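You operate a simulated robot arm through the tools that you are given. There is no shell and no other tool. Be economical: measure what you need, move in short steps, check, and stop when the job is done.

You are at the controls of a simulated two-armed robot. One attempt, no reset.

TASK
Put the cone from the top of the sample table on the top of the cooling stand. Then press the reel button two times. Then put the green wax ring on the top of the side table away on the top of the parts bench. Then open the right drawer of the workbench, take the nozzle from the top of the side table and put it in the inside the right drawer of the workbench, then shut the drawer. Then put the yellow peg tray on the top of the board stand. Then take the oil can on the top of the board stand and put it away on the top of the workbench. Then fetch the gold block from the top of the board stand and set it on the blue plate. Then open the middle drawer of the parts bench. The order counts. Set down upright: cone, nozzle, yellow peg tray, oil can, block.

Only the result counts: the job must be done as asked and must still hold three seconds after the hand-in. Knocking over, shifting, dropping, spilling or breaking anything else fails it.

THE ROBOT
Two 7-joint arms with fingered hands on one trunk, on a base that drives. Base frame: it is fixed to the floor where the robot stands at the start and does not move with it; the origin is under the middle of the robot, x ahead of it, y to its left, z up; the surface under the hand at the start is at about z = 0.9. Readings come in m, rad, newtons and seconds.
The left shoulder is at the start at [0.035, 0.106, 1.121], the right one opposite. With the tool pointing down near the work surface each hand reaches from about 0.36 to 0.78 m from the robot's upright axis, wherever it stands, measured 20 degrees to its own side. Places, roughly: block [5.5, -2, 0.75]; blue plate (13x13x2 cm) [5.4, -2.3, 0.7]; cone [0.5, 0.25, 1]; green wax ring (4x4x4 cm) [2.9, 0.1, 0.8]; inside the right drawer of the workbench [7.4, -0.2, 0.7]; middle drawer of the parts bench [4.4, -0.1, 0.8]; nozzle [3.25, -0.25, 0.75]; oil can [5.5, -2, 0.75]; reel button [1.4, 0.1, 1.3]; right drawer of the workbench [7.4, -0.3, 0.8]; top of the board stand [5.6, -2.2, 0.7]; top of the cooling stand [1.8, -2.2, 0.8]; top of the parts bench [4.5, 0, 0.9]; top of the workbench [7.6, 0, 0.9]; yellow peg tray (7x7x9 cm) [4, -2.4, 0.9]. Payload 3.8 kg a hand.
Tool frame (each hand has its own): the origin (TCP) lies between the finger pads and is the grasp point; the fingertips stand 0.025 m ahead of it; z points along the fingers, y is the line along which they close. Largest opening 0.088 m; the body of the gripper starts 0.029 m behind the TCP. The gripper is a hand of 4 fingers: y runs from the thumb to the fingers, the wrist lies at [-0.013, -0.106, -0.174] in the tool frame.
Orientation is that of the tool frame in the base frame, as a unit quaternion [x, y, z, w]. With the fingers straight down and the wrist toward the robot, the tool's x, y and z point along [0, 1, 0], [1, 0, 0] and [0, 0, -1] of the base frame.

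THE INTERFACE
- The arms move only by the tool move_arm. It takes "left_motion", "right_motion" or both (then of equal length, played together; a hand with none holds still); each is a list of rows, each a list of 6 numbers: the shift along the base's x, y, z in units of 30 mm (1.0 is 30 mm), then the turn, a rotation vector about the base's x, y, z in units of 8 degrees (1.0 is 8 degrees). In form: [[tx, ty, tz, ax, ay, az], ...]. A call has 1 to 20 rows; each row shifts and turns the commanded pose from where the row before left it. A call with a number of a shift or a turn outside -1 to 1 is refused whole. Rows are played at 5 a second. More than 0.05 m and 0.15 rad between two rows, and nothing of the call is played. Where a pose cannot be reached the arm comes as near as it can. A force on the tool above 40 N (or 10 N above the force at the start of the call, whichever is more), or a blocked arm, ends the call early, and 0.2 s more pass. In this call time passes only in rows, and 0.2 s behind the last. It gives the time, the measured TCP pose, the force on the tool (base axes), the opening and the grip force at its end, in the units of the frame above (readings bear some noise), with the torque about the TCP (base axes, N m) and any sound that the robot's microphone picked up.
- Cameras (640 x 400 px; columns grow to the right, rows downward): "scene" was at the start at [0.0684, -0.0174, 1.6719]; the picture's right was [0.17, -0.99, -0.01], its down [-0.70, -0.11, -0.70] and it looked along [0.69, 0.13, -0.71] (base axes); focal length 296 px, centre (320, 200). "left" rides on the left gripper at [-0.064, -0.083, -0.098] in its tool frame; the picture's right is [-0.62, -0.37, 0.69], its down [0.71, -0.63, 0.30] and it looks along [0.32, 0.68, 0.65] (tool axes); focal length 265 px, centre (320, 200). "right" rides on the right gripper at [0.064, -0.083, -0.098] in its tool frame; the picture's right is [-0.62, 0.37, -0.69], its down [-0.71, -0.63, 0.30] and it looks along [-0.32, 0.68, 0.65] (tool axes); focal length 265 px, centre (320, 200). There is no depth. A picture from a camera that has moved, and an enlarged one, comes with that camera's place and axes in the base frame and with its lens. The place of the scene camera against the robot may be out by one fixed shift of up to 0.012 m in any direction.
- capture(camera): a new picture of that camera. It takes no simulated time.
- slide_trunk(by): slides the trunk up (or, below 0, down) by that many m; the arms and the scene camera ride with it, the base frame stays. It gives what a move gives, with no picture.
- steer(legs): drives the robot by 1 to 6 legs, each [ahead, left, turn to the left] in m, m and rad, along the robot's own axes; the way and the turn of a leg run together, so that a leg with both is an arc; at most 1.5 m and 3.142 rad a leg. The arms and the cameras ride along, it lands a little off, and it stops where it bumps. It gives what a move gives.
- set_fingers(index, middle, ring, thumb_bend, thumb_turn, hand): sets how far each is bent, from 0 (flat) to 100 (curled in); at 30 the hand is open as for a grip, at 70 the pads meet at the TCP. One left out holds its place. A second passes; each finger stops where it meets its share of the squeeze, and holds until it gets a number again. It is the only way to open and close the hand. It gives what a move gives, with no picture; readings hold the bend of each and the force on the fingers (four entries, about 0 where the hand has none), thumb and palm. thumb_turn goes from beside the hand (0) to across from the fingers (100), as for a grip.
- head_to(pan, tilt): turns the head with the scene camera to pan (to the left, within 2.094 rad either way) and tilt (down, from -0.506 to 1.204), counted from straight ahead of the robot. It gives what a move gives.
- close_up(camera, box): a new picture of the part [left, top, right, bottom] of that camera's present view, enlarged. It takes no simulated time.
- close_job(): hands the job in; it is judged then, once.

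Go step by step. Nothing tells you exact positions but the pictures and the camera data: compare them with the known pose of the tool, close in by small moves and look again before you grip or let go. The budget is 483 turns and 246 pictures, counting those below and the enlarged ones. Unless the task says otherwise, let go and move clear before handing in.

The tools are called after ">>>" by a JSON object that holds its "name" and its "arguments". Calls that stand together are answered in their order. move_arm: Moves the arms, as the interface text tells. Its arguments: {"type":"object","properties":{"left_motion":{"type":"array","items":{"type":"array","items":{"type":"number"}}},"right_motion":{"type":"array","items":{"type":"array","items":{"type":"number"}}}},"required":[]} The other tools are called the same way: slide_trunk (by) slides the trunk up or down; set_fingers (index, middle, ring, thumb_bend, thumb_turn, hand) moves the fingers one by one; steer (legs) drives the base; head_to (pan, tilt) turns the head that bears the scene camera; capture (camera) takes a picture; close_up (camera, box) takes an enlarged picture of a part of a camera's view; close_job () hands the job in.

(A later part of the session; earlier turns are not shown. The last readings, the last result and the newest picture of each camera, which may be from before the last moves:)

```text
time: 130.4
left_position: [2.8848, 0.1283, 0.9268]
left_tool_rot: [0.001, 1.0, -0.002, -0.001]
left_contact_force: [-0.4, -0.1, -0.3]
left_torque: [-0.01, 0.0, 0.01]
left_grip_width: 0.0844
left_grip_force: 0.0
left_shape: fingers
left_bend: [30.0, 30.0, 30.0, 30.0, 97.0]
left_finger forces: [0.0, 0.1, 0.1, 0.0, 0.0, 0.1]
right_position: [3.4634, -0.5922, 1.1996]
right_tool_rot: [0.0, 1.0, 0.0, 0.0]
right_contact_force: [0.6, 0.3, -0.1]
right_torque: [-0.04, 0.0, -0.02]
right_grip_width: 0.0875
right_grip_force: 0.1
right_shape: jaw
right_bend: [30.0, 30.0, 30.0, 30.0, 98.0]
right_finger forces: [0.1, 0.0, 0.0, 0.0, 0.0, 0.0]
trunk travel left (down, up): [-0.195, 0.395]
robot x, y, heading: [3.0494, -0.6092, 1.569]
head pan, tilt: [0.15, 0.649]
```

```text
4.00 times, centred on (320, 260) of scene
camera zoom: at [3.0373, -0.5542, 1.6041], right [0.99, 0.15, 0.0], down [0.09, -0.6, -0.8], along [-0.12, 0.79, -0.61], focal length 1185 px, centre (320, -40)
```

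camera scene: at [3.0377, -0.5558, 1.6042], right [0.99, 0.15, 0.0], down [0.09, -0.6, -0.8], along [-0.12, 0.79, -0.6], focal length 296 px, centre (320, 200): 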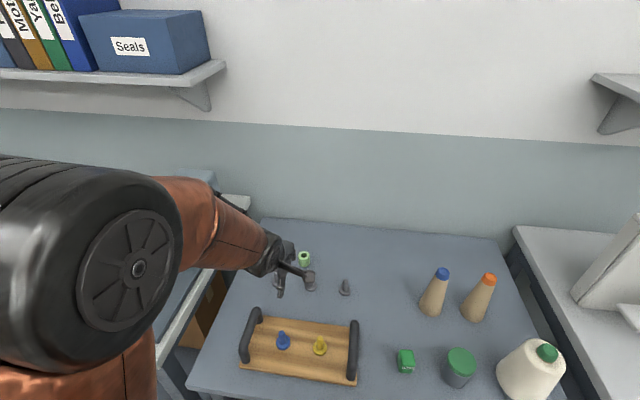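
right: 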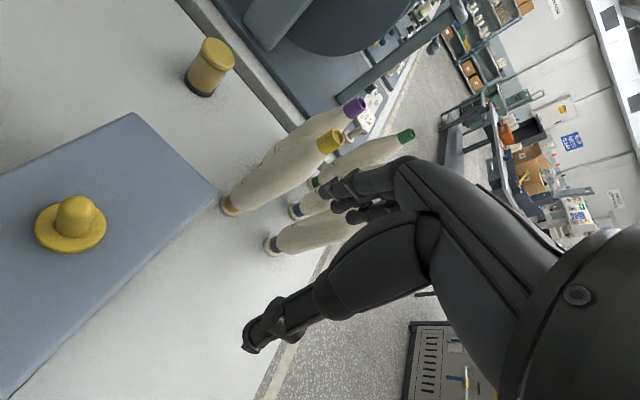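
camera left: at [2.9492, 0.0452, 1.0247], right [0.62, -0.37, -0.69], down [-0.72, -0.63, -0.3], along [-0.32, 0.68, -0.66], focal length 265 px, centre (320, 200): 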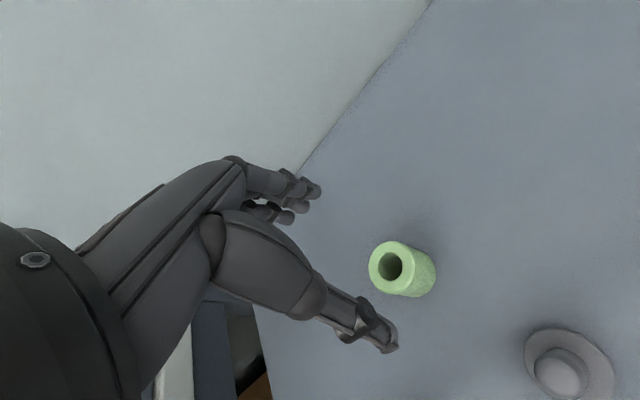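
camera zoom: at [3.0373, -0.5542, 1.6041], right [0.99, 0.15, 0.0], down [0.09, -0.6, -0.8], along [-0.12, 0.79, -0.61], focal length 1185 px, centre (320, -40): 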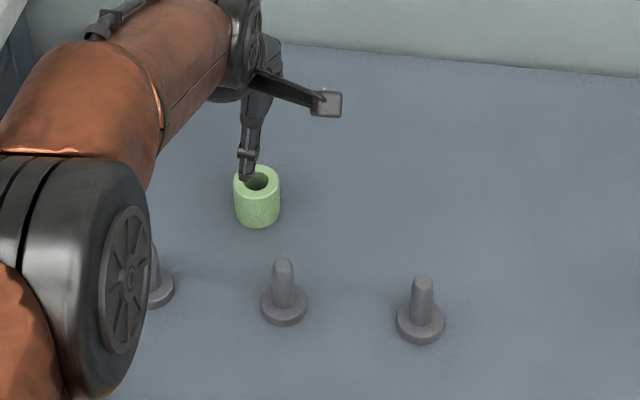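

Well aligned. I descend to about z 0.839.

>>> {"name": "move_arm", "arguments": {"left_motion": [[0.05, 0, -0.9, 0, 0, 0], [0, 0, -0.9, 0, 0, 0], [0, 0, -0.8, 0, 0, 0], [0, 0, -0.3, 0, 0, 0]]}}

>>> {"name": "close_up", "arguments": {"camera": "left", "box": [220, 150, 460, 350]}}

```text
time: 131.4
left_position: [2.8857, 0.1243, 0.841]
left_tool_rot: [0.001, 1.0, -0.001, -0.001]
left_contact_force: [0.1, -0.5, 0.2]
left_torque: [0.0, 0.0, -0.04]
left_grip_width: 0.0844
left_grip_force: 0.0
left_shape: fingers
left_bend: [30.0, 30.0, 30.0, 30.0, 97.0]
left_finger forces: [0.1, 0.0, 0.0, 0.1, 0.0, 0.1]
left hand out of reach, approached as far as the arm can: row 4
right_position: [3.4646, -0.5927, 1.1986]
right_tool_rot: [0.001, 1.0, 0.0, -0.001]
right_contact_force: [0.0, 0.3, 0.3]
right_torque: [0.03, -0.04, -0.02]
right_grip_width: 0.0879
right_grip_force: 0.1
right_shape: jaw
right_bend: [30.0, 30.0, 30.0, 30.0, 98.0]
right_finger forces: [0.0, 0.0, 0.0, 0.1, 0.0, 0.1]
trunk travel left (down, up): [-0.195, 0.395]
robot x, y, heading: [3.0529, -0.6128, 1.57]
head pan, tilt: [0.15, 0.649]
```

```text
2.00 times, centred on (340, 250) of left
camera zoom: at [2.9505, 0.0402, 0.94], right [0.62, -0.37, -0.69], down [-0.72, -0.63, -0.3], along [-0.32, 0.68, -0.65], focal length 531 px, centre (280, 100)
```

zoom: 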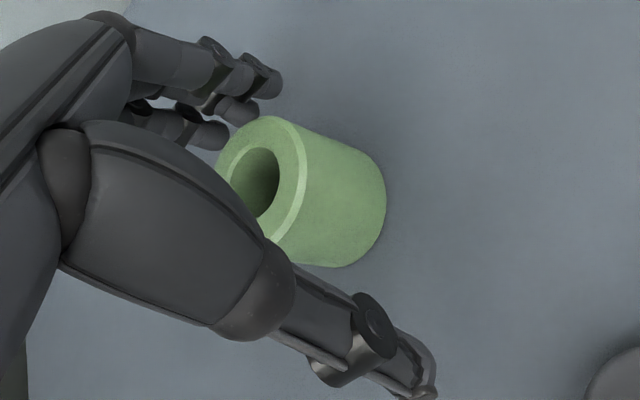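

The ring is between thumb and fingers. I close gently, since it is wax.

>>> {"name": "set_fingers", "arguments": {"hand": "left", "index": 52, "middle": 52, "ring": 45, "thumb_bend": 52}}

>>> {"name": "close_up", "arguments": {"camera": "left", "box": [220, 150, 460, 350]}}

```text
time: 132.4
left_position: [2.8868, 0.1249, 0.8425]
left_tool_rot: [0.001, 1.0, -0.001, -0.001]
left_contact_force: [0.1, -0.3, -0.8]
left_torque: [-0.01, 0.03, 0.02]
left_grip_width: 0.0378
left_grip_force: 0.1
left_shape: fingers
left_bend: [52.0, 52.0, 45.0, 52.0, 97.0]
left_finger forces: [0.0, 0.1, 0.0, 0.2, 0.0, 0.0]
right_position: [3.4642, -0.5927, 1.1988]
right_tool_rot: [0.0, 1.0, 0.0, 0.001]
right_contact_force: [0.4, 0.3, -0.4]
right_torque: [0.03, -0.01, 0.01]
right_grip_width: 0.0877
right_grip_force: 0.2
right_shape: jaw
right_bend: [30.0, 30.0, 30.0, 30.0, 98.0]
right_finger forces: [0.0, 0.0, 0.1, 0.0, 0.1, 0.0]
trunk travel left (down, up): [-0.195, 0.395]
robot x, y, heading: [3.05, -0.6082, 1.57]
head pan, tilt: [0.15, 0.649]
```

```text
2.00 times, centred on (340, 250) of left
camera zoom: at [2.9506, 0.0404, 0.9404], right [0.62, -0.37, -0.69], down [-0.72, -0.63, -0.3], along [-0.32, 0.68, -0.65], focal length 531 px, centre (280, 100)
```

zoom: 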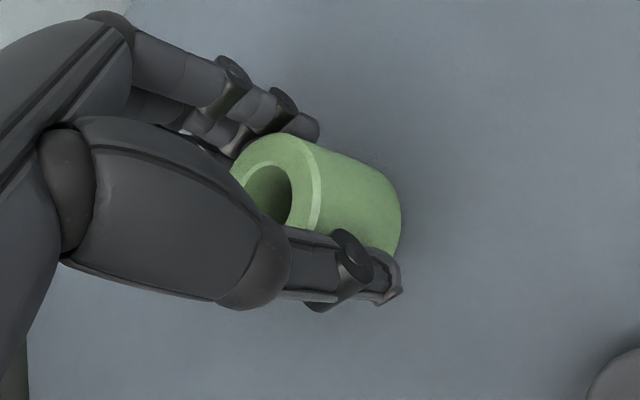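

>>> {"name": "set_fingers", "arguments": {"hand": "left", "index": 60, "middle": 60, "ring": 56, "thumb_bend": 60}}

>>> {"name": "close_up", "arguments": {"camera": "left", "box": [220, 150, 460, 350]}}

```text
time: 133.4
left_position: [2.8862, 0.1237, 0.8422]
left_tool_rot: [0.002, 1.0, -0.001, -0.001]
left_contact_force: [-0.1, -0.2, -0.3]
left_torque: [0.02, -0.01, 0.02]
left_grip_width: 0.0295
left_grip_force: 4.3
left_shape: fingers
left_bend: [57.0, 56.0, 56.0, 55.0, 97.0]
left_finger forces: [1.6, 2.9, 0.0, 0.0, 4.1, 0.0]
right_position: [3.4636, -0.5928, 1.2004]
right_tool_rot: [0.0, 1.0, 0.0, 0.001]
right_contact_force: [0.6, -0.7, 0.2]
right_torque: [0.03, 0.01, 0.0]
right_grip_width: 0.0878
right_grip_force: 0.0
right_shape: jaw
right_bend: [30.0, 30.0, 30.0, 30.0, 98.0]
right_finger forces: [0.0, 0.0, 0.0, 0.0, 0.0, 0.1]
trunk travel left (down, up): [-0.195, 0.395]
robot x, y, heading: [3.0499, -0.6121, 1.573]
head pan, tilt: [0.15, 0.649]
```

```text
2.00 times, centred on (340, 250) of left
camera zoom: at [2.9507, 0.0404, 0.9404], right [0.62, -0.37, -0.69], down [-0.72, -0.63, -0.3], along [-0.32, 0.68, -0.65], focal length 531 px, centre (280, 100)
```

zoom: 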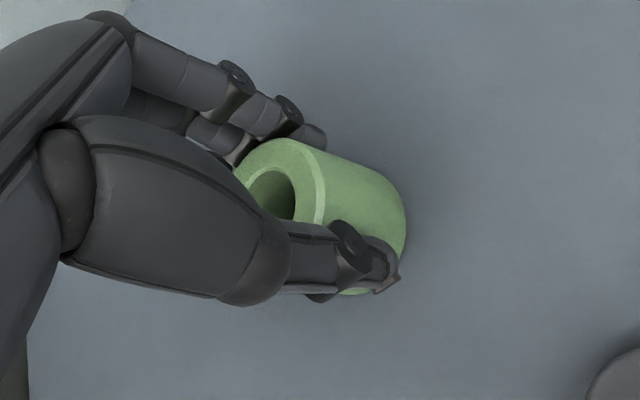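

>>> {"name": "set_fingers", "arguments": {"hand": "left", "index": 63, "middle": 63, "ring": 58, "thumb_bend": 63}}

>>> {"name": "move_arm", "arguments": {"left_motion": [[0, 0, 0.4, 0, 0, 0], [0, 0, 0.5, 0, 0, 0]]}}

>>> {"name": "close_up", "arguments": {"camera": "left", "box": [220, 150, 460, 350]}}

```text
time: 134.4
left_position: [2.8857, 0.1236, 0.8418]
left_tool_rot: [0.001, 1.0, -0.001, -0.002]
left_contact_force: [0.0, 0.3, -0.1]
left_torque: [0.06, -0.02, -0.04]
left_grip_width: 0.0282
left_grip_force: 7.1
left_shape: fingers
left_bend: [58.0, 58.0, 57.0, 55.0, 97.0]
left_finger forces: [2.5, 4.2, 0.0, 0.1, 6.3, 0.0]
right_position: [3.4635, -0.5932, 1.1997]
right_tool_rot: [0.002, 1.0, -0.001, 0.0]
right_contact_force: [-0.6, 0.5, -0.1]
right_torque: [0.0, -0.03, 0.01]
right_grip_width: 0.0877
right_grip_force: 0.1
right_shape: jaw
right_bend: [30.0, 30.0, 30.0, 30.0, 98.0]
right_finger forces: [0.0, 0.0, 0.0, 0.0, 0.1, 0.1]
trunk travel left (down, up): [-0.195, 0.395]
robot x, y, heading: [3.0492, -0.6098, 1.573]
head pan, tilt: [0.15, 0.649]
```

```text
time: 135.0
left_position: [2.8857, 0.1241, 0.8697]
left_tool_rot: [0.002, 1.0, 0.0, -0.001]
left_contact_force: [1.1, 0.2, -1.0]
left_torque: [0.02, -0.04, -0.04]
left_grip_width: 0.0282
left_grip_force: 6.7
left_shape: fingers
left_bend: [58.0, 58.0, 57.0, 55.0, 96.0]
left_finger forces: [2.3, 4.1, 0.0, 0.1, 6.4, 0.1]
right_position: [3.4647, -0.594, 1.1997]
right_tool_rot: [0.001, 1.0, 0.0, 0.0]
right_contact_force: [-0.3, -0.1, -1.3]
right_torque: [0.01, -0.01, -0.01]
right_grip_width: 0.0876
right_grip_force: 0.2
right_shape: jaw
right_bend: [30.0, 30.0, 30.0, 30.0, 98.0]
right_finger forces: [0.0, 0.0, 0.0, 0.0, 0.0, 0.1]
trunk travel left (down, up): [-0.195, 0.395]
robot x, y, heading: [3.0482, -0.6098, 1.568]
head pan, tilt: [0.15, 0.649]
```

```text
2.00 times, centred on (340, 250) of left
camera zoom: at [2.9508, 0.0403, 0.9672], right [0.62, -0.37, -0.69], down [-0.72, -0.63, -0.3], along [-0.32, 0.68, -0.65], focal length 531 px, centre (280, 100)
```

zoom: 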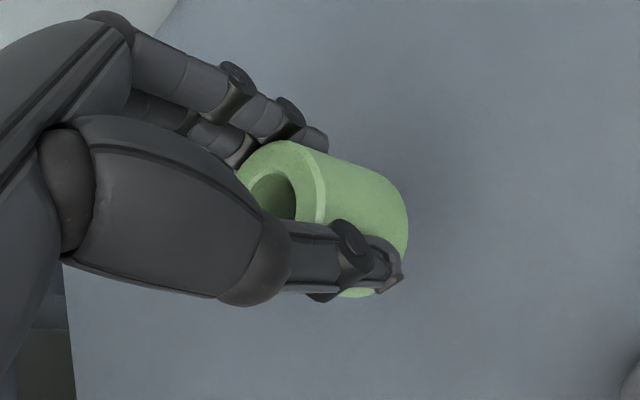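

The ring is held. I raise it, back away and drive along to the parts bench.

>>> {"name": "move_arm", "arguments": {"left_motion": [[0, 0, 0.9, 0, 0, 0], [0, 0, 0.9, 0, 0, 0], [0, 0, 0.9, 0, 0, 0], [0, 0, 0.9, 0, 0, 0], [0, 0, 0.9, 0, 0, 0], [0, 0, 0.9, 0, 0, 0], [0, 0, 0.9, 0, 0, 0], [0, 0, 0.9, 0, 0, 0]]}}

>>> {"name": "steer", "arguments": {"legs": [[-0.45, 0, 0]]}}

>>> {"name": "move_arm", "arguments": {"left_motion": [[0, -0.9, 0.3, 0, 0, 0], [0, -0.9, 0.3, 0, 0, 0], [0, -0.9, 0.3, 0, 0, 0], [0, -0.9, 0.3, 0, 0, 0], [0, -0.9, 0.3, 0, 0, 0], [0, -0.9, 0.3, 0, 0, 0], [0, -0.9, 0.3, 0, 0, 0], [0, -0.9, 0.3, 0, 0, 0], [0, -0.9, 0.3, 0, 0, 0], [0, -0.9, 0.3, 0, 0, 0]]}}

>>> {"name": "steer", "arguments": {"legs": [[0, -1.4, 0]]}}

>>> {"name": "head_to", "arguments": {"pan": 0.0, "tilt": 0.6}}

>>> {"name": "capture", "arguments": {"camera": "scene"}}

```text
time: 136.8
left_position: [2.8853, 0.1256, 1.0857]
left_tool_rot: [0.001, 1.0, 0.0, -0.001]
left_contact_force: [-0.8, 0.9, 0.1]
left_torque: [-0.01, -0.02, 0.0]
left_grip_width: 0.0282
left_grip_force: 6.8
left_shape: fingers
left_bend: [58.0, 58.0, 57.0, 55.0, 96.0]
left_finger forces: [2.3, 4.0, 0.1, 0.0, 6.4, 0.0]
right_position: [3.4645, -0.5931, 1.1991]
right_tool_rot: [0.001, 1.0, 0.0, 0.0]
right_contact_force: [0.0, 0.4, -1.2]
right_torque: [0.0, 0.01, 0.0]
right_grip_width: 0.0879
right_grip_force: 0.0
right_shape: jaw
right_bend: [30.0, 30.0, 30.0, 30.0, 98.0]
right_finger forces: [0.0, 0.0, 0.1, 0.0, 0.0, 0.0]
trunk travel left (down, up): [-0.195, 0.395]
robot x, y, heading: [3.0497, -0.6105, 1.575]
head pan, tilt: [0.15, 0.649]
```

```text
time: 139.5
left_position: [2.8864, -0.3222, 1.0848]
left_tool_rot: [0.001, 1.0, 0.001, -0.001]
left_contact_force: [0.5, 0.6, -0.3]
left_torque: [-0.02, 0.02, -0.04]
left_grip_width: 0.0282
left_grip_force: 5.7
left_shape: fingers
left_bend: [58.0, 58.0, 57.0, 55.0, 96.0]
left_finger forces: [2.3, 4.0, 0.0, 0.1, 6.3, 0.0]
right_position: [3.4629, -1.0403, 1.1991]
right_tool_rot: [0.001, 1.0, 0.0, 0.0]
right_contact_force: [0.0, -0.7, -0.8]
right_torque: [0.0, 0.03, -0.01]
right_grip_width: 0.0875
right_grip_force: 0.0
right_shape: jaw
right_bend: [30.0, 30.0, 30.0, 30.0, 98.0]
right_finger forces: [0.0, 0.1, 0.1, 0.0, 0.0, 0.1]
trunk travel left (down, up): [-0.195, 0.395]
robot x, y, heading: [3.0492, -1.057, 1.573]
head pan, tilt: [0.15, 0.649]
```

```text
time: 141.7
left_position: [2.8847, -0.593, 1.1751]
left_tool_rot: [0.0, 1.0, 0.0, 0.0]
left_contact_force: [-0.4, 0.3, -0.8]
left_torque: [0.03, -0.01, 0.03]
left_grip_width: 0.0279
left_grip_force: 6.5
left_shape: fingers
left_bend: [58.0, 58.0, 57.0, 55.0, 96.0]
left_finger forces: [2.2, 3.9, 0.1, 0.0, 6.2, 0.0]
right_position: [3.4633, -1.0401, 1.1997]
right_tool_rot: [0.001, 1.0, 0.001, 0.0]
right_contact_force: [-0.3, -0.8, -0.5]
right_torque: [0.04, -0.01, 0.02]
right_grip_width: 0.0879
right_grip_force: 0.0
right_shape: jaw
right_bend: [30.0, 30.0, 30.0, 30.0, 98.0]
right_finger forces: [0.0, 0.0, 0.0, 0.0, 0.1, 0.0]
trunk travel left (down, up): [-0.195, 0.395]
robot x, y, heading: [3.0503, -1.0591, 1.563]
head pan, tilt: [0.15, 0.649]
```

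```text
time: 148.6
left_position: [4.2702, -0.5902, 1.1745]
left_tool_rot: [-0.001, 1.0, -0.001, -0.002]
left_contact_force: [0.1, 0.6, -1.1]
left_torque: [0.01, -0.01, -0.01]
left_grip_width: 0.0279
left_grip_force: 6.2
left_shape: fingers
left_bend: [58.0, 58.0, 57.0, 55.0, 96.0]
left_finger forces: [2.3, 4.0, 0.0, 0.0, 6.1, 0.0]
right_position: [4.8497, -1.0336, 1.2]
right_tool_rot: [-0.001, 1.0, 0.0, 0.0]
right_contact_force: [-0.4, -0.3, 0.3]
right_torque: [0.0, 0.04, 0.0]
right_grip_width: 0.088
right_grip_force: 0.1
right_shape: jaw
right_bend: [30.0, 30.0, 30.0, 30.0, 98.0]
right_finger forces: [0.0, 0.0, 0.0, 0.1, 0.0, 0.0]
trunk travel left (down, up): [-0.195, 0.395]
robot x, y, heading: [4.438, -1.0515, 1.577]
head pan, tilt: [0.15, 0.649]
```

```text
time: 149.3
left_position: [4.2685, -0.5887, 1.1734]
left_tool_rot: [-0.001, 1.0, -0.001, -0.001]
left_contact_force: [-0.1, 0.2, -0.5]
left_torque: [0.0, 0.01, 0.0]
left_grip_width: 0.028
left_grip_force: 6.9
left_shape: fingers
left_bend: [58.0, 58.0, 57.0, 55.0, 96.0]
left_finger forces: [2.2, 3.9, 0.1, 0.0, 6.0, 0.0]
right_position: [4.8498, -1.0353, 1.1993]
right_tool_rot: [-0.002, 1.0, 0.0, 0.0]
right_contact_force: [-0.1, 0.1, 0.0]
right_torque: [0.02, 0.02, 0.0]
right_grip_width: 0.0877
right_grip_force: 0.1
right_shape: jaw
right_bend: [30.0, 30.0, 30.0, 30.0, 98.0]
right_finger forces: [0.0, 0.0, 0.0, 0.1, 0.0, 0.1]
trunk travel left (down, up): [-0.195, 0.395]
robot x, y, heading: [4.4373, -1.0528, 1.577]
head pan, tilt: [0.0, 0.6]
```

```text
173 pictures are left
camera scene: at [4.4363, -0.9967, 1.6084], right [1.0, 0.01, 0.0], down [0.0, -0.57, -0.82], along [0.0, 0.82, -0.57], focal length 296 px, centre (320, 200)
```

scene: 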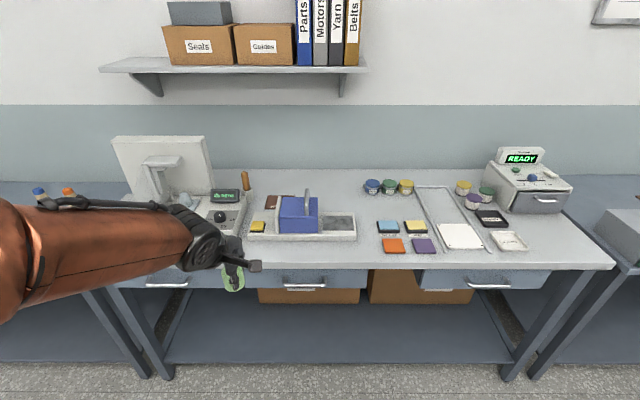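

>>> {"name": "close_up", "arguments": {"camera": "scene", "box": [200, 150, 560, 300]}}

```text
1.78 times, centred on (380, 225) of scene
camera zoom: at [4.4363, -0.9967, 1.6084], right [1.0, 0.01, 0.0], down [0.0, -0.57, -0.82], along [0.0, 0.82, -0.57], focal length 527 px, centre (213, 156)
```

zoom: 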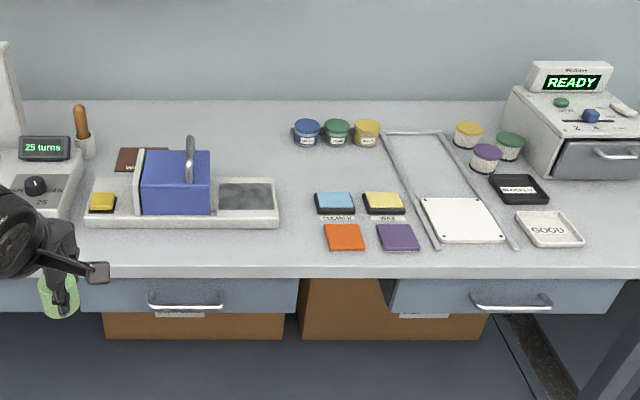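

Free spot on the bench: about (4.56, 0.03), behind the tray and left of the jars. I raise the trunk and drive up.

>>> {"name": "slide_trunk", "arguments": {"by": 0.1}}

>>> {"name": "steer", "arguments": {"legs": [[0.41, -0.28, 0]]}}

>>> {"name": "capture", "arguments": {"camera": "scene"}}

```text
time: 150.7
left_position: [4.2698, -0.5898, 1.2738]
left_tool_rot: [-0.002, 1.0, -0.001, -0.001]
left_contact_force: [0.5, 0.0, -0.4]
left_torque: [-0.02, 0.0, 0.0]
left_grip_width: 0.0279
left_grip_force: 6.0
left_shape: fingers
left_bend: [58.0, 58.0, 57.0, 55.0, 96.0]
left_finger forces: [2.3, 4.0, 0.0, 0.0, 6.1, 0.1]
right_position: [4.8488, -1.0335, 1.2995]
right_tool_rot: [-0.001, 1.0, 0.0, 0.0]
right_contact_force: [-0.3, 0.4, -0.3]
right_torque: [-0.02, 0.0, -0.02]
right_grip_width: 0.0878
right_grip_force: 0.0
right_shape: jaw
right_bend: [30.0, 30.0, 30.0, 30.0, 98.0]
right_finger forces: [0.0, 0.0, 0.0, 0.1, 0.0, 0.1]
trunk travel left (down, up): [-0.295, 0.295]
robot x, y, heading: [4.4375, -1.0486, 1.571]
head pan, tilt: [0.0, 0.6]
```

```text
time: 153.6
left_position: [4.548, -0.1797, 1.2743]
left_tool_rot: [-0.002, 1.0, -0.001, -0.001]
left_contact_force: [0.7, -0.4, 0.2]
left_torque: [0.0, 0.0, 0.03]
left_grip_width: 0.0279
left_grip_force: 6.4
left_shape: fingers
left_bend: [58.0, 58.0, 57.0, 55.0, 96.0]
left_finger forces: [2.2, 3.9, 0.1, 0.0, 6.1, 0.0]
right_position: [5.1289, -0.6243, 1.3006]
right_tool_rot: [-0.003, 1.0, 0.0, 0.0]
right_contact_force: [0.1, -0.2, 0.3]
right_torque: [0.01, 0.01, -0.04]
right_grip_width: 0.088
right_grip_force: 0.0
right_shape: jaw
right_bend: [30.0, 30.0, 30.0, 30.0, 98.0]
right_finger forces: [0.0, 0.0, 0.0, 0.0, 0.0, 0.0]
trunk travel left (down, up): [-0.295, 0.295]
robot x, y, heading: [4.7137, -0.6421, 1.582]
head pan, tilt: [0.0, 0.6]
```

```text
171 pictures are left
camera scene: at [4.7161, -0.5858, 1.7084], right [1.0, 0.01, 0.0], down [0.0, -0.57, -0.82], along [-0.01, 0.82, -0.57], focal length 296 px, centre (320, 200)
```

scene: 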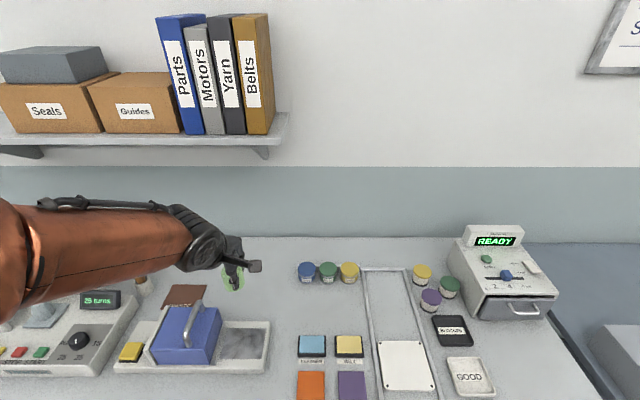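

I move over the spot and lower to z ≈ 1.0.

>>> {"name": "move_arm", "arguments": {"left_motion": [[0.05, 0.917, 0, 0, 0, 0], [0.05, 0.917, 0, 0, 0, 0], [0.05, 0.917, 0, 0, 0, 0], [0.05, 0.917, 0, 0, 0, 0], [0.05, 0.917, 0, 0, 0, 0], [0.05, 0.917, 0, 0, 0, 0], [0.05, 0.917, 0, 0, 0, 0], [0.05, 0.917, 0, 0, 0, 0], [0, 0, -0.95, 0, 0, 0], [0, 0, -0.95, 0, 0, 0], [0, 0, -0.95, 0, 0, 0], [0, 0, -0.95, 0, 0, 0], [0, 0, -0.95, 0, 0, 0], [0, 0, -0.95, 0, 0, 0], [0, 0, -0.95, 0, 0, 0], [0, 0, -0.95, 0, 0, 0], [0, 0, -0.95, 0, 0, 0]]}}

>>> {"name": "capture", "arguments": {"camera": "scene"}}

>>> {"name": "capture", "arguments": {"camera": "left"}}

```text
time: 157.2
left_position: [4.5609, 0.0413, 1.0173]
left_tool_rot: [-0.003, 1.0, 0.0, 0.0]
left_contact_force: [-0.5, 0.1, -0.6]
left_torque: [-0.04, -0.04, 0.0]
left_grip_width: 0.0276
left_grip_force: 6.2
left_shape: fingers
left_bend: [59.0, 58.0, 57.0, 56.0, 96.0]
left_finger forces: [2.3, 3.9, 0.0, 0.0, 5.9, 0.0]
right_position: [5.1296, -0.6223, 1.3004]
right_tool_rot: [-0.003, 1.0, 0.0, 0.0]
right_contact_force: [-0.2, 0.0, 0.6]
right_torque: [-0.02, -0.02, 0.02]
right_grip_width: 0.0877
right_grip_force: 0.1
right_shape: jaw
right_bend: [30.0, 30.0, 30.0, 30.0, 98.0]
right_finger forces: [0.0, 0.0, 0.0, 0.0, 0.0, 0.0]
trunk travel left (down, up): [-0.295, 0.295]
robot x, y, heading: [4.7161, -0.6445, 1.573]
head pan, tilt: [0.0, 0.6]
```

```text
170 pictures are left
camera scene: at [4.7157, -0.5855, 1.7084], right [1.0, 0.01, 0.0], down [0.0, -0.57, -0.82], along [-0.01, 0.82, -0.57], focal length 296 px, centre (320, 200)
```

scene: 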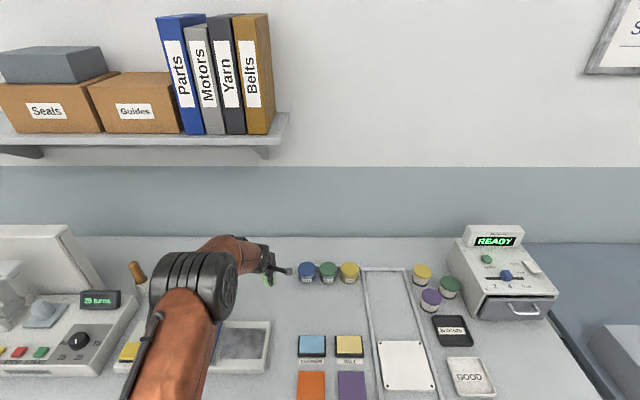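

```text
169 pictures are left
camera left: at [4.6257, -0.0428, 1.1159], right [0.62, -0.37, -0.69], down [-0.71, -0.63, -0.3], along [-0.33, 0.68, -0.65], focal length 265 px, centre (320, 200)
```

left: 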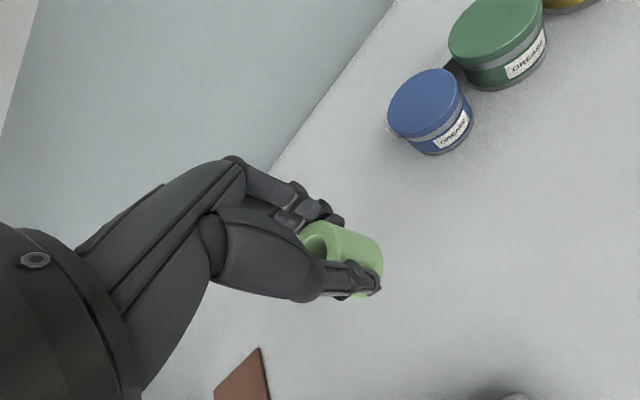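

The elbow is near the blue device's handle, so I raise the trunk 0.12 m first and then lower the hand, keeping the elbow high.

>>> {"name": "slide_trunk", "arguments": {"by": 0.12}}

>>> {"name": "move_arm", "arguments": {"left_motion": [[0, 0, -0.95, 0, 0, 0], [0, 0, -0.95, 0, 0, 0], [0, 0, -0.95, 0, 0, 0], [0, 0, -0.95, 0, 0, 0], [0, 0, -0.95, 0, 0, 0], [0, 0, -0.6, 0, 0, 0]]}}

>>> {"name": "capture", "arguments": {"camera": "scene"}}

>>> {"name": "capture", "arguments": {"camera": "left"}}

```text
time: 158.7
left_position: [4.5606, 0.0402, 1.1362]
left_tool_rot: [-0.002, 1.0, -0.001, -0.001]
left_contact_force: [-0.1, 0.2, 0.3]
left_torque: [0.04, 0.0, 0.01]
left_grip_width: 0.0277
left_grip_force: 5.7
left_shape: fingers
left_bend: [59.0, 58.0, 57.0, 56.0, 96.0]
left_finger forces: [2.2, 3.9, 0.0, 0.0, 5.9, 0.0]
right_position: [5.129, -0.6233, 1.4191]
right_tool_rot: [-0.003, 1.0, 0.0, 0.0]
right_contact_force: [-0.5, -0.3, -0.3]
right_torque: [0.02, 0.0, 0.0]
right_grip_width: 0.0878
right_grip_force: 0.1
right_shape: jaw
right_bend: [30.0, 30.0, 30.0, 30.0, 98.0]
right_finger forces: [0.0, 0.0, 0.1, 0.1, 0.0, 0.0]
trunk travel left (down, up): [-0.415, 0.175]
robot x, y, heading: [4.7175, -0.6456, 1.578]
head pan, tilt: [0.0, 0.6]
```

```text
time: 160.1
left_position: [4.5612, 0.0394, 0.9779]
left_tool_rot: [-0.003, 1.0, 0.0, 0.0]
left_contact_force: [0.3, -0.9, -0.7]
left_torque: [0.01, -0.01, 0.01]
left_grip_width: 0.0274
left_grip_force: 5.5
left_shape: fingers
left_bend: [59.0, 58.0, 57.0, 56.0, 96.0]
left_finger forces: [2.1, 3.9, 0.1, 0.1, 5.8, 0.0]
right_position: [5.1295, -0.6235, 1.4196]
right_tool_rot: [-0.002, 1.0, -0.001, 0.0]
right_contact_force: [-0.4, 0.5, 0.3]
right_torque: [0.01, -0.02, 0.01]
right_grip_width: 0.0877
right_grip_force: 0.1
right_shape: jaw
right_bend: [30.0, 30.0, 30.0, 30.0, 98.0]
right_finger forces: [0.0, 0.0, 0.0, 0.0, 0.0, 0.0]
trunk travel left (down, up): [-0.415, 0.175]
robot x, y, heading: [4.7136, -0.6439, 1.577]
head pan, tilt: [0.0, 0.6]
```

```text
168 pictures are left
camera scene: at [4.7156, -0.586, 1.8284], right [1.0, 0.01, 0.0], down [0.0, -0.57, -0.82], along [-0.01, 0.82, -0.57], focal length 296 px, centre (320, 200)
```

scene: 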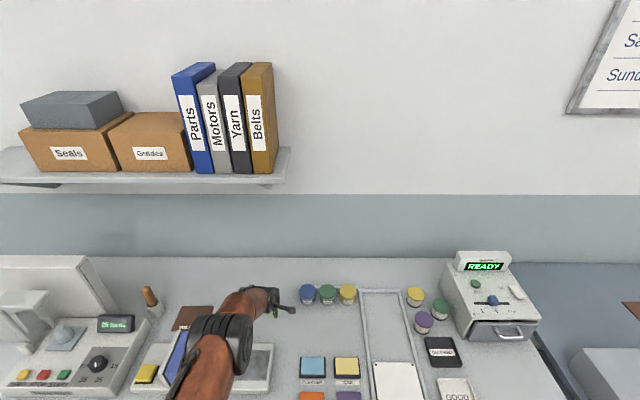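

```text
167 pictures are left
camera left: at [4.626, -0.0434, 1.0758], right [0.62, -0.37, -0.69], down [-0.71, -0.63, -0.3], along [-0.33, 0.68, -0.65], focal length 265 px, centre (320, 200)
```

left: 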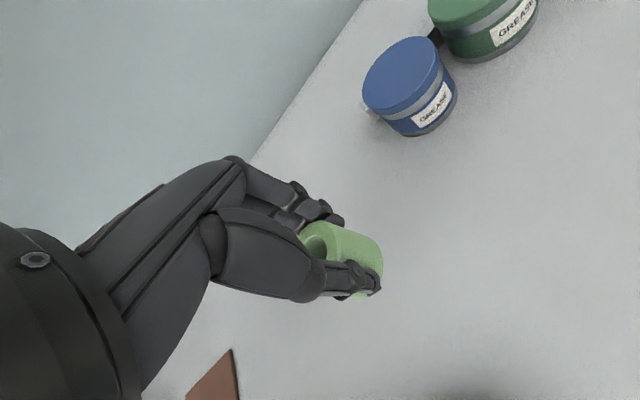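

Elbow clear. I lower in small steps until touch.

>>> {"name": "move_arm", "arguments": {"left_motion": [[0, 0, -0.5, 0, 0, 0], [0, 0, -0.4, 0, 0, 0], [0, 0, -0.2, 0, 0, 0]]}}

>>> {"name": "close_up", "arguments": {"camera": "left", "box": [220, 150, 460, 350]}}

```text
time: 160.9
left_position: [4.5611, 0.0411, 0.9453]
left_tool_rot: [-0.002, 1.0, 0.0, 0.0]
left_contact_force: [-0.4, 0.9, -0.4]
left_torque: [-0.01, -0.01, -0.04]
left_grip_width: 0.0277
left_grip_force: 6.1
left_shape: fingers
left_bend: [59.0, 58.0, 57.0, 56.0, 96.0]
left_finger forces: [2.2, 3.9, 0.1, 0.0, 5.8, 0.1]
right_position: [5.1292, -0.6228, 1.4197]
right_tool_rot: [-0.002, 1.0, 0.0, -0.001]
right_contact_force: [0.0, -0.2, 0.4]
right_torque: [0.03, 0.01, -0.04]
right_grip_width: 0.0877
right_grip_force: 0.1
right_shape: jaw
right_bend: [30.0, 30.0, 30.0, 30.0, 98.0]
right_finger forces: [0.0, 0.0, 0.0, 0.1, 0.0, 0.0]
trunk travel left (down, up): [-0.415, 0.175]
robot x, y, heading: [4.7147, -0.6469, 1.578]
head pan, tilt: [0.0, 0.6]
```

```text
2.00 times, centred on (340, 250) of left
camera zoom: at [4.626, -0.0433, 1.0433], right [0.62, -0.37, -0.69], down [-0.71, -0.63, -0.3], along [-0.33, 0.68, -0.65], focal length 531 px, centre (280, 100)
```

zoom: 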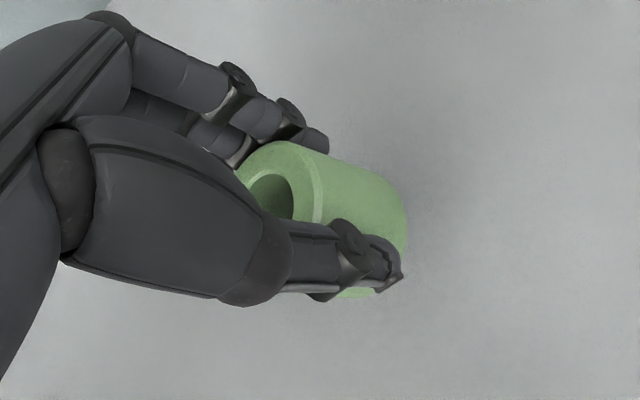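

>>> {"name": "move_arm", "arguments": {"left_motion": [[0, 0, -0.12, 0, 0, 0], [0, 0, -0.12, 0, 0, 0], [0, 0, -0.12, 0, 0, 0]]}}

```text
time: 161.7
left_position: [4.5607, 0.0399, 0.9377]
left_tool_rot: [-0.003, 1.0, 0.0, 0.0]
left_contact_force: [-0.6, -0.2, 0.3]
left_torque: [0.02, 0.02, 0.0]
left_grip_width: 0.0274
left_grip_force: 5.7
left_shape: fingers
left_bend: [59.0, 58.0, 57.0, 56.0, 96.0]
left_finger forces: [2.2, 3.9, 0.0, 0.1, 5.8, 0.1]
left hand out of reach, approached as far as the arm can: row 3
right_position: [5.129, -0.6229, 1.4199]
right_tool_rot: [-0.003, 1.0, 0.0, 0.0]
right_contact_force: [-1.0, 0.4, 0.8]
right_torque: [-0.01, -0.01, 0.03]
right_grip_width: 0.0876
right_grip_force: 0.0
right_shape: jaw
right_bend: [30.0, 30.0, 30.0, 30.0, 98.0]
right_finger forces: [0.0, 0.0, 0.1, 0.0, 0.0, 0.0]
trunk travel left (down, up): [-0.415, 0.175]
robot x, y, heading: [4.712, -0.6461, 1.578]
head pan, tilt: [0.0, 0.6]
```

The arm is at its reach limit; I lower the last millimetres with the trunk.

>>> {"name": "slide_trunk", "arguments": {"by": -0.006}}

>>> {"name": "close_up", "arguments": {"camera": "left", "box": [220, 150, 460, 350]}}

```text
time: 162.2
left_position: [4.5603, 0.0392, 0.931]
left_tool_rot: [-0.003, 1.0, -0.001, -0.001]
left_contact_force: [0.0, 0.8, 0.5]
left_torque: [-0.01, -0.03, -0.01]
left_grip_width: 0.0276
left_grip_force: 6.0
left_shape: fingers
left_bend: [59.0, 58.0, 57.0, 56.0, 96.0]
left_finger forces: [2.2, 3.9, 0.1, 0.0, 5.8, 0.1]
right_position: [5.1294, -0.6234, 1.4139]
right_tool_rot: [-0.003, 1.0, 0.001, 0.0]
right_contact_force: [0.8, 0.4, -0.2]
right_torque: [0.0, 0.0, -0.02]
right_grip_width: 0.0874
right_grip_force: 0.0
right_shape: jaw
right_bend: [30.0, 30.0, 30.0, 30.0, 98.0]
right_finger forces: [0.1, 0.0, 0.1, 0.0, 0.1, 0.1]
trunk travel left (down, up): [-0.409, 0.181]
robot x, y, heading: [4.7127, -0.6447, 1.574]
head pan, tilt: [0.0, 0.6]
```

```text
2.00 times, centred on (340, 250) of left
camera zoom: at [4.6258, -0.044, 1.0301], right [0.62, -0.37, -0.69], down [-0.71, -0.63, -0.3], along [-0.33, 0.68, -0.65], focal length 531 px, centre (280, 100)
```

zoom: 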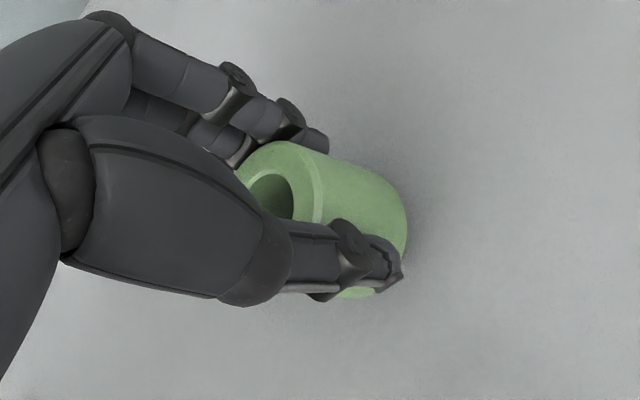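

>>> {"name": "slide_trunk", "arguments": {"by": -0.006}}

>>> {"name": "slide_trunk", "arguments": {"by": -0.004}}

>>> {"name": "close_up", "arguments": {"camera": "left", "box": [220, 150, 460, 350]}}

```text
time: 162.8
left_position: [4.5614, 0.0391, 0.9253]
left_tool_rot: [-0.002, 1.0, -0.001, -0.001]
left_contact_force: [-0.1, 0.1, 0.0]
left_torque: [-0.04, -0.03, -0.01]
left_grip_width: 0.0275
left_grip_force: 5.7
left_shape: fingers
left_bend: [59.0, 58.0, 57.0, 56.0, 96.0]
left_finger forces: [2.2, 3.9, 0.0, 0.0, 5.8, 0.0]
right_position: [5.1293, -0.6229, 1.4068]
right_tool_rot: [-0.003, 1.0, 0.001, 0.0]
right_contact_force: [0.6, 0.0, 0.6]
right_torque: [-0.02, 0.0, 0.0]
right_grip_width: 0.0876
right_grip_force: 0.0
right_shape: jaw
right_bend: [30.0, 30.0, 30.0, 30.0, 98.0]
right_finger forces: [0.0, 0.0, 0.1, 0.0, 0.0, 0.1]
trunk travel left (down, up): [-0.403, 0.187]
robot x, y, heading: [4.7125, -0.6462, 1.578]
head pan, tilt: [0.0, 0.6]
```

```text
time: 163.3
left_position: [4.5609, 0.0408, 0.9223]
left_tool_rot: [-0.003, 1.0, 0.0, -0.001]
left_contact_force: [-0.4, 0.7, 0.7]
left_torque: [0.0, 0.01, 0.0]
left_grip_width: 0.0276
left_grip_force: 5.8
left_shape: fingers
left_bend: [59.0, 58.0, 57.0, 56.0, 96.0]
left_finger forces: [2.3, 4.1, 0.0, 0.0, 6.0, 0.1]
right_position: [5.1298, -0.6223, 1.4039]
right_tool_rot: [-0.003, 1.0, 0.001, 0.0]
right_contact_force: [-0.8, 0.8, 0.2]
right_torque: [-0.03, 0.0, -0.01]
right_grip_width: 0.088
right_grip_force: 0.0
right_shape: jaw
right_bend: [30.0, 30.0, 30.0, 30.0, 98.0]
right_finger forces: [0.0, 0.0, 0.1, 0.0, 0.0, 0.0]
trunk travel left (down, up): [-0.399, 0.191]
robot x, y, heading: [4.7145, -0.6439, 1.573]
head pan, tilt: [0.0, 0.6]
```

```text
2.00 times, centred on (340, 250) of left
camera zoom: at [4.6258, -0.0441, 1.0204], right [0.62, -0.37, -0.69], down [-0.71, -0.63, -0.3], along [-0.33, 0.68, -0.65], focal length 531 px, centre (280, 100)
```

zoom: 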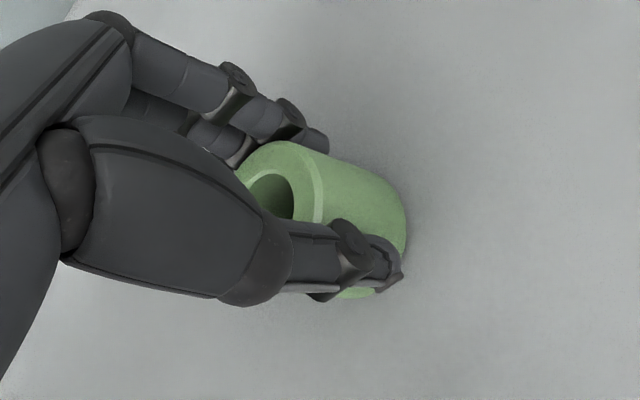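

>>> {"name": "slide_trunk", "arguments": {"by": -0.004}}

```text
time: 163.8
left_position: [4.5608, 0.0403, 0.9197]
left_tool_rot: [-0.003, 1.0, 0.002, 0.0]
left_contact_force: [-0.6, -1.7, 9.9]
left_torque: [0.02, 0.02, 0.0]
left_grip_width: 0.0271
left_grip_force: 7.4
left_shape: fingers
left_bend: [60.0, 58.0, 57.0, 56.0, 96.0]
left_finger forces: [2.2, 4.5, 0.0, 0.0, 7.7, 0.0]
right_position: [5.1298, -0.6235, 1.3997]
right_tool_rot: [-0.003, 1.0, 0.001, -0.001]
right_contact_force: [-0.5, 0.2, -0.1]
right_torque: [0.01, -0.03, 0.01]
right_grip_width: 0.0878
right_grip_force: 0.0
right_shape: jaw
right_bend: [30.0, 30.0, 30.0, 30.0, 98.0]
right_finger forces: [0.1, 0.1, 0.0, 0.0, 0.0, 0.0]
trunk travel left (down, up): [-0.395, 0.195]
robot x, y, heading: [4.7142, -0.6457, 1.576]
head pan, tilt: [0.0, 0.6]
```

Touched down. I relieve and open.

>>> {"name": "slide_trunk", "arguments": {"by": 0.003}}

>>> {"name": "set_fingers", "arguments": {"hand": "left", "index": 50, "middle": 50, "ring": 45, "thumb_bend": 48}}

>>> {"name": "set_fingers", "arguments": {"hand": "left", "index": 25, "middle": 25, "ring": 25, "thumb_bend": 25}}

>>> {"name": "close_up", "arguments": {"camera": "left", "box": [220, 150, 460, 350]}}

```text
time: 164.4
left_position: [4.5598, 0.0393, 0.9207]
left_tool_rot: [-0.003, 1.0, -0.001, -0.001]
left_contact_force: [0.2, 1.3, 4.0]
left_torque: [0.08, 0.01, -0.03]
left_grip_width: 0.0273
left_grip_force: 6.7
left_shape: fingers
left_bend: [59.0, 58.0, 57.0, 56.0, 96.0]
left_finger forces: [2.8, 4.9, 0.0, 0.0, 6.0, 0.0]
right_position: [5.1292, -0.6233, 1.4024]
right_tool_rot: [-0.002, 1.0, 0.0, 0.0]
right_contact_force: [-0.4, -0.9, 0.3]
right_torque: [-0.04, 0.0, 0.0]
right_grip_width: 0.0878
right_grip_force: 0.1
right_shape: jaw
right_bend: [30.0, 30.0, 30.0, 30.0, 98.0]
right_finger forces: [0.0, 0.0, 0.0, 0.1, 0.0, 0.0]
trunk travel left (down, up): [-0.398, 0.192]
robot x, y, heading: [4.7184, -0.6446, 1.577]
head pan, tilt: [0.0, 0.6]
```

```text
time: 165.4
left_position: [4.5605, 0.0401, 0.9193]
left_tool_rot: [-0.004, 1.0, 0.0, -0.001]
left_contact_force: [-0.4, -0.4, -0.6]
left_torque: [0.0, 0.03, -0.02]
left_grip_width: 0.0437
left_grip_force: 0.0
left_shape: fingers
left_bend: [50.0, 50.0, 45.0, 48.0, 97.0]
left_finger forces: [0.0, 0.0, 0.0, 0.0, 0.0, 0.1]
right_position: [5.1294, -0.6237, 1.4017]
right_tool_rot: [-0.003, 1.0, 0.0, 0.001]
right_contact_force: [1.0, 0.0, 0.5]
right_torque: [-0.05, -0.01, 0.02]
right_grip_width: 0.0879
right_grip_force: 0.0
right_shape: jaw
right_bend: [30.0, 30.0, 30.0, 30.0, 98.0]
right_finger forces: [0.1, 0.0, 0.1, 0.0, 0.0, 0.0]
trunk travel left (down, up): [-0.398, 0.192]
robot x, y, heading: [4.7167, -0.6452, 1.575]
head pan, tilt: [0.0, 0.6]
```

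```text
time: 166.4
left_position: [4.5604, 0.0405, 0.9208]
left_tool_rot: [-0.002, 1.0, -0.001, -0.001]
left_contact_force: [-0.5, -0.2, -0.7]
left_torque: [0.03, 0.0, -0.02]
left_grip_width: 0.0942
left_grip_force: 0.1
left_shape: fingers
left_bend: [25.0, 25.0, 25.0, 25.0, 97.0]
left_finger forces: [0.0, 0.1, 0.0, 0.1, 0.0, 0.0]
right_position: [5.1285, -0.6243, 1.4027]
right_tool_rot: [-0.003, 1.0, 0.0, 0.0]
right_contact_force: [-0.8, -0.6, 0.1]
right_torque: [-0.01, 0.01, -0.02]
right_grip_width: 0.0874
right_grip_force: 0.0
right_shape: jaw
right_bend: [30.0, 30.0, 30.0, 30.0, 98.0]
right_finger forces: [0.0, 0.0, 0.1, 0.0, 0.0, 0.1]
trunk travel left (down, up): [-0.398, 0.192]
robot x, y, heading: [4.7151, -0.6485, 1.582]
head pan, tilt: [0.0, 0.6]
```

```text
2.00 times, centred on (340, 250) of left
camera zoom: at [4.6258, -0.044, 1.0192], right [0.62, -0.37, -0.69], down [-0.71, -0.63, -0.3], along [-0.33, 0.68, -0.65], focal length 531 px, centre (280, 100)
```

zoom: 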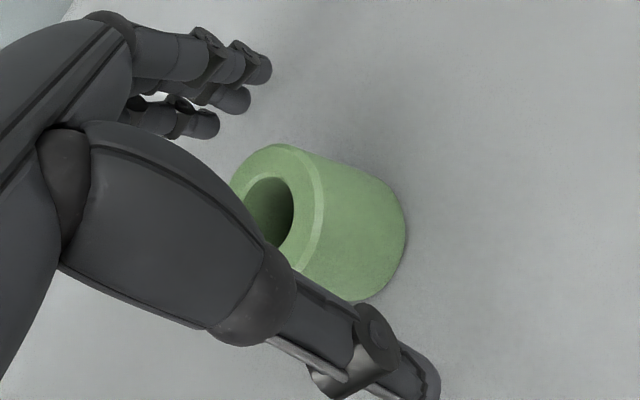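

The ring stands free on the bench. I rise, back out, retract and look along the aisle.

>>> {"name": "move_arm", "arguments": {"left_motion": [[0, 0, 0.5, 0, 0, 0], [0, 0, 0.9, 0, 0, 0], [0, 0, 0.9, 0, 0, 0], [0, 0, 0.9, 0, 0, 0], [0, 0, 0.9, 0, 0, 0], [0, 0, 0.9, 0, 0, 0], [0, 0, 0.9, 0, 0, 0], [0, 0, 0.9, 0, 0, 0], [0, 0, 0.9, 0, 0, 0]]}}

>>> {"name": "steer", "arguments": {"legs": [[-0.42, 0, 0]]}}

>>> {"name": "move_arm", "arguments": {"left_motion": [[0, -0.9, 0.3, 0, 0, 0], [0, -0.9, 0.3, 0, 0, 0], [0, -0.9, 0.3, 0, 0, 0], [0, -0.9, 0.3, 0, 0, 0], [0, -0.9, 0, 0, 0, 0], [0, -0.9, 0, 0, 0, 0], [0, -0.9, 0, 0, 0, 0], [0, -0.9, 0, 0, 0, 0]]}}

>>> {"name": "head_to", "arguments": {"pan": -1.3, "tilt": 0.35}}

>>> {"name": "capture", "arguments": {"camera": "scene"}}

>>> {"name": "head_to", "arguments": {"pan": -0.1, "tilt": 0.6}}

>>> {"name": "capture", "arguments": {"camera": "scene"}}

```text
time: 168.4
left_position: [4.5596, 0.0395, 1.1527]
left_tool_rot: [-0.002, 1.0, -0.001, -0.001]
left_contact_force: [0.6, -0.2, 0.2]
left_torque: [0.0, 0.01, 0.02]
left_grip_width: 0.0944
left_grip_force: 0.1
left_shape: fingers
left_bend: [25.0, 25.0, 25.0, 25.0, 97.0]
left_finger forces: [0.0, 0.1, 0.0, 0.1, 0.0, 0.0]
right_position: [5.13, -0.6239, 1.4025]
right_tool_rot: [-0.003, 1.0, 0.0, 0.0]
right_contact_force: [0.7, -0.2, -0.5]
right_torque: [0.02, 0.02, 0.0]
right_grip_width: 0.0877
right_grip_force: 0.0
right_shape: jaw
right_bend: [30.0, 30.0, 30.0, 30.0, 98.0]
right_finger forces: [0.0, 0.0, 0.1, 0.1, 0.0, 0.0]
trunk travel left (down, up): [-0.398, 0.192]
robot x, y, heading: [4.714, -0.643, 1.58]
head pan, tilt: [0.0, 0.6]
```

```text
time: 170.9
left_position: [4.5618, -0.3792, 1.1518]
left_tool_rot: [-0.003, 1.0, 0.0, 0.0]
left_contact_force: [0.2, -0.4, -0.2]
left_torque: [-0.02, 0.01, 0.0]
left_grip_width: 0.0942
left_grip_force: 0.1
left_shape: fingers
left_bend: [25.0, 25.0, 25.0, 25.0, 97.0]
left_finger forces: [0.0, 0.0, 0.0, 0.0, 0.0, 0.0]
right_position: [5.1331, -1.0409, 1.4024]
right_tool_rot: [-0.003, 1.0, -0.001, 0.0]
right_contact_force: [0.8, 0.8, 0.1]
right_torque: [-0.02, 0.03, 0.02]
right_grip_width: 0.0879
right_grip_force: 0.0
right_shape: jaw
right_bend: [30.0, 30.0, 30.0, 30.0, 98.0]
right_finger forces: [0.0, 0.1, 0.0, 0.0, 0.0, 0.1]
trunk travel left (down, up): [-0.398, 0.192]
robot x, y, heading: [4.7221, -1.0616, 1.577]
head pan, tilt: [0.0, 0.6]
```

```text
time: 172.7
left_position: [4.5615, -0.596, 1.1881]
left_tool_rot: [-0.003, 1.0, 0.0, -0.001]
left_contact_force: [-0.6, -1.0, -0.1]
left_torque: [0.04, 0.0, 0.04]
left_grip_width: 0.0941
left_grip_force: 0.0
left_shape: fingers
left_bend: [25.0, 25.0, 25.0, 25.0, 97.0]
left_finger forces: [0.0, 0.0, 0.0, 0.0, 0.0, 0.0]
right_position: [5.1324, -1.0411, 1.4025]
right_tool_rot: [-0.004, 1.0, 0.002, 0.0]
right_contact_force: [-1.3, -0.6, -0.4]
right_torque: [0.01, 0.01, 0.0]
right_grip_width: 0.0875
right_grip_force: 0.1
right_shape: jaw
right_bend: [30.0, 30.0, 30.0, 30.0, 98.0]
right_finger forces: [0.1, 0.0, 0.0, 0.1, 0.0, 0.0]
trunk travel left (down, up): [-0.398, 0.192]
robot x, y, heading: [4.7181, -1.0601, 1.582]
head pan, tilt: [0.0, 0.6]
```

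```text
time: 174.2
left_position: [4.5624, -0.5948, 1.1877]
left_tool_rot: [-0.003, 1.0, 0.0, -0.001]
left_contact_force: [-0.5, -0.4, -0.4]
left_torque: [-0.01, -0.03, -0.02]
left_grip_width: 0.0941
left_grip_force: 0.0
left_shape: fingers
left_bend: [25.0, 25.0, 25.0, 25.0, 97.0]
left_finger forces: [0.0, 0.0, 0.0, 0.1, 0.0, 0.0]
right_position: [5.1312, -1.0407, 1.4016]
right_tool_rot: [-0.003, 1.0, 0.0, 0.0]
right_contact_force: [1.0, 0.4, 0.2]
right_torque: [-0.01, 0.0, -0.01]
right_grip_width: 0.0874
right_grip_force: 0.2
right_shape: jaw
right_bend: [30.0, 30.0, 30.0, 30.0, 98.0]
right_finger forces: [0.1, 0.0, 0.0, 0.0, 0.1, 0.0]
trunk travel left (down, up): [-0.398, 0.192]
robot x, y, heading: [4.7189, -1.0642, 1.572]
head pan, tilt: [-1.3, 0.351]
```

```text
162 pictures are left
camera scene: at [4.809, -1.0673, 1.8342], right [0.28, -0.96, 0.0], down [-0.33, -0.09, -0.94], along [0.9, 0.26, -0.34], focal length 296 px, centre (320, 200)
```

scene: 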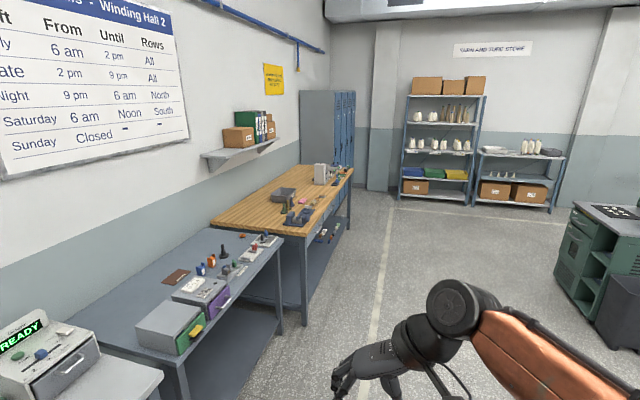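

```text
time: 175.6
left_position: [4.5611, -0.5957, 1.1872]
left_tool_rot: [-0.004, 1.0, 0.0, 0.0]
left_contact_force: [-0.2, 0.7, -0.8]
left_torque: [-0.02, 0.01, -0.01]
left_grip_width: 0.0938
left_grip_force: 0.0
left_shape: fingers
left_bend: [25.0, 25.0, 25.0, 25.0, 97.0]
left_finger forces: [0.0, 0.0, 0.0, 0.1, 0.0, 0.1]
right_position: [5.132, -1.0408, 1.4034]
right_tool_rot: [-0.004, 1.0, 0.0, 0.001]
right_contact_force: [0.0, 0.4, -0.4]
right_torque: [0.03, 0.01, -0.01]
right_grip_width: 0.0877
right_grip_force: 0.1
right_shape: jaw
right_bend: [30.0, 30.0, 30.0, 30.0, 98.0]
right_finger forces: [0.0, 0.0, 0.1, 0.1, 0.0, 0.1]
trunk travel left (down, up): [-0.398, 0.192]
robot x, y, heading: [4.7177, -1.0603, 1.58]
head pan, tilt: [-0.099, 0.6]
```

```text
161 pictures are left
camera scene: at [4.7276, -1.005, 1.8114], right [1.0, -0.09, 0.0], down [-0.05, -0.56, -0.83], along [0.08, 0.82, -0.56], focal length 296 px, centre (320, 200)
```

scene: 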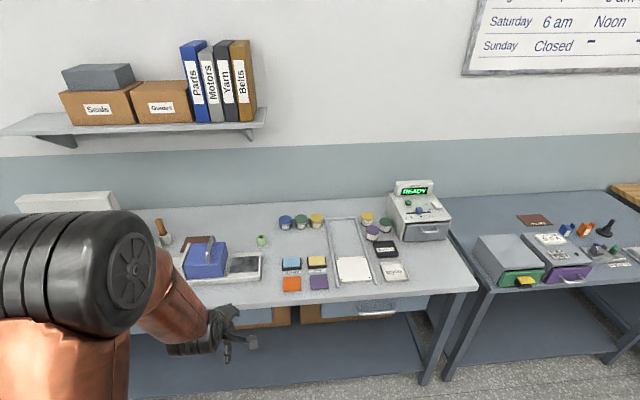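

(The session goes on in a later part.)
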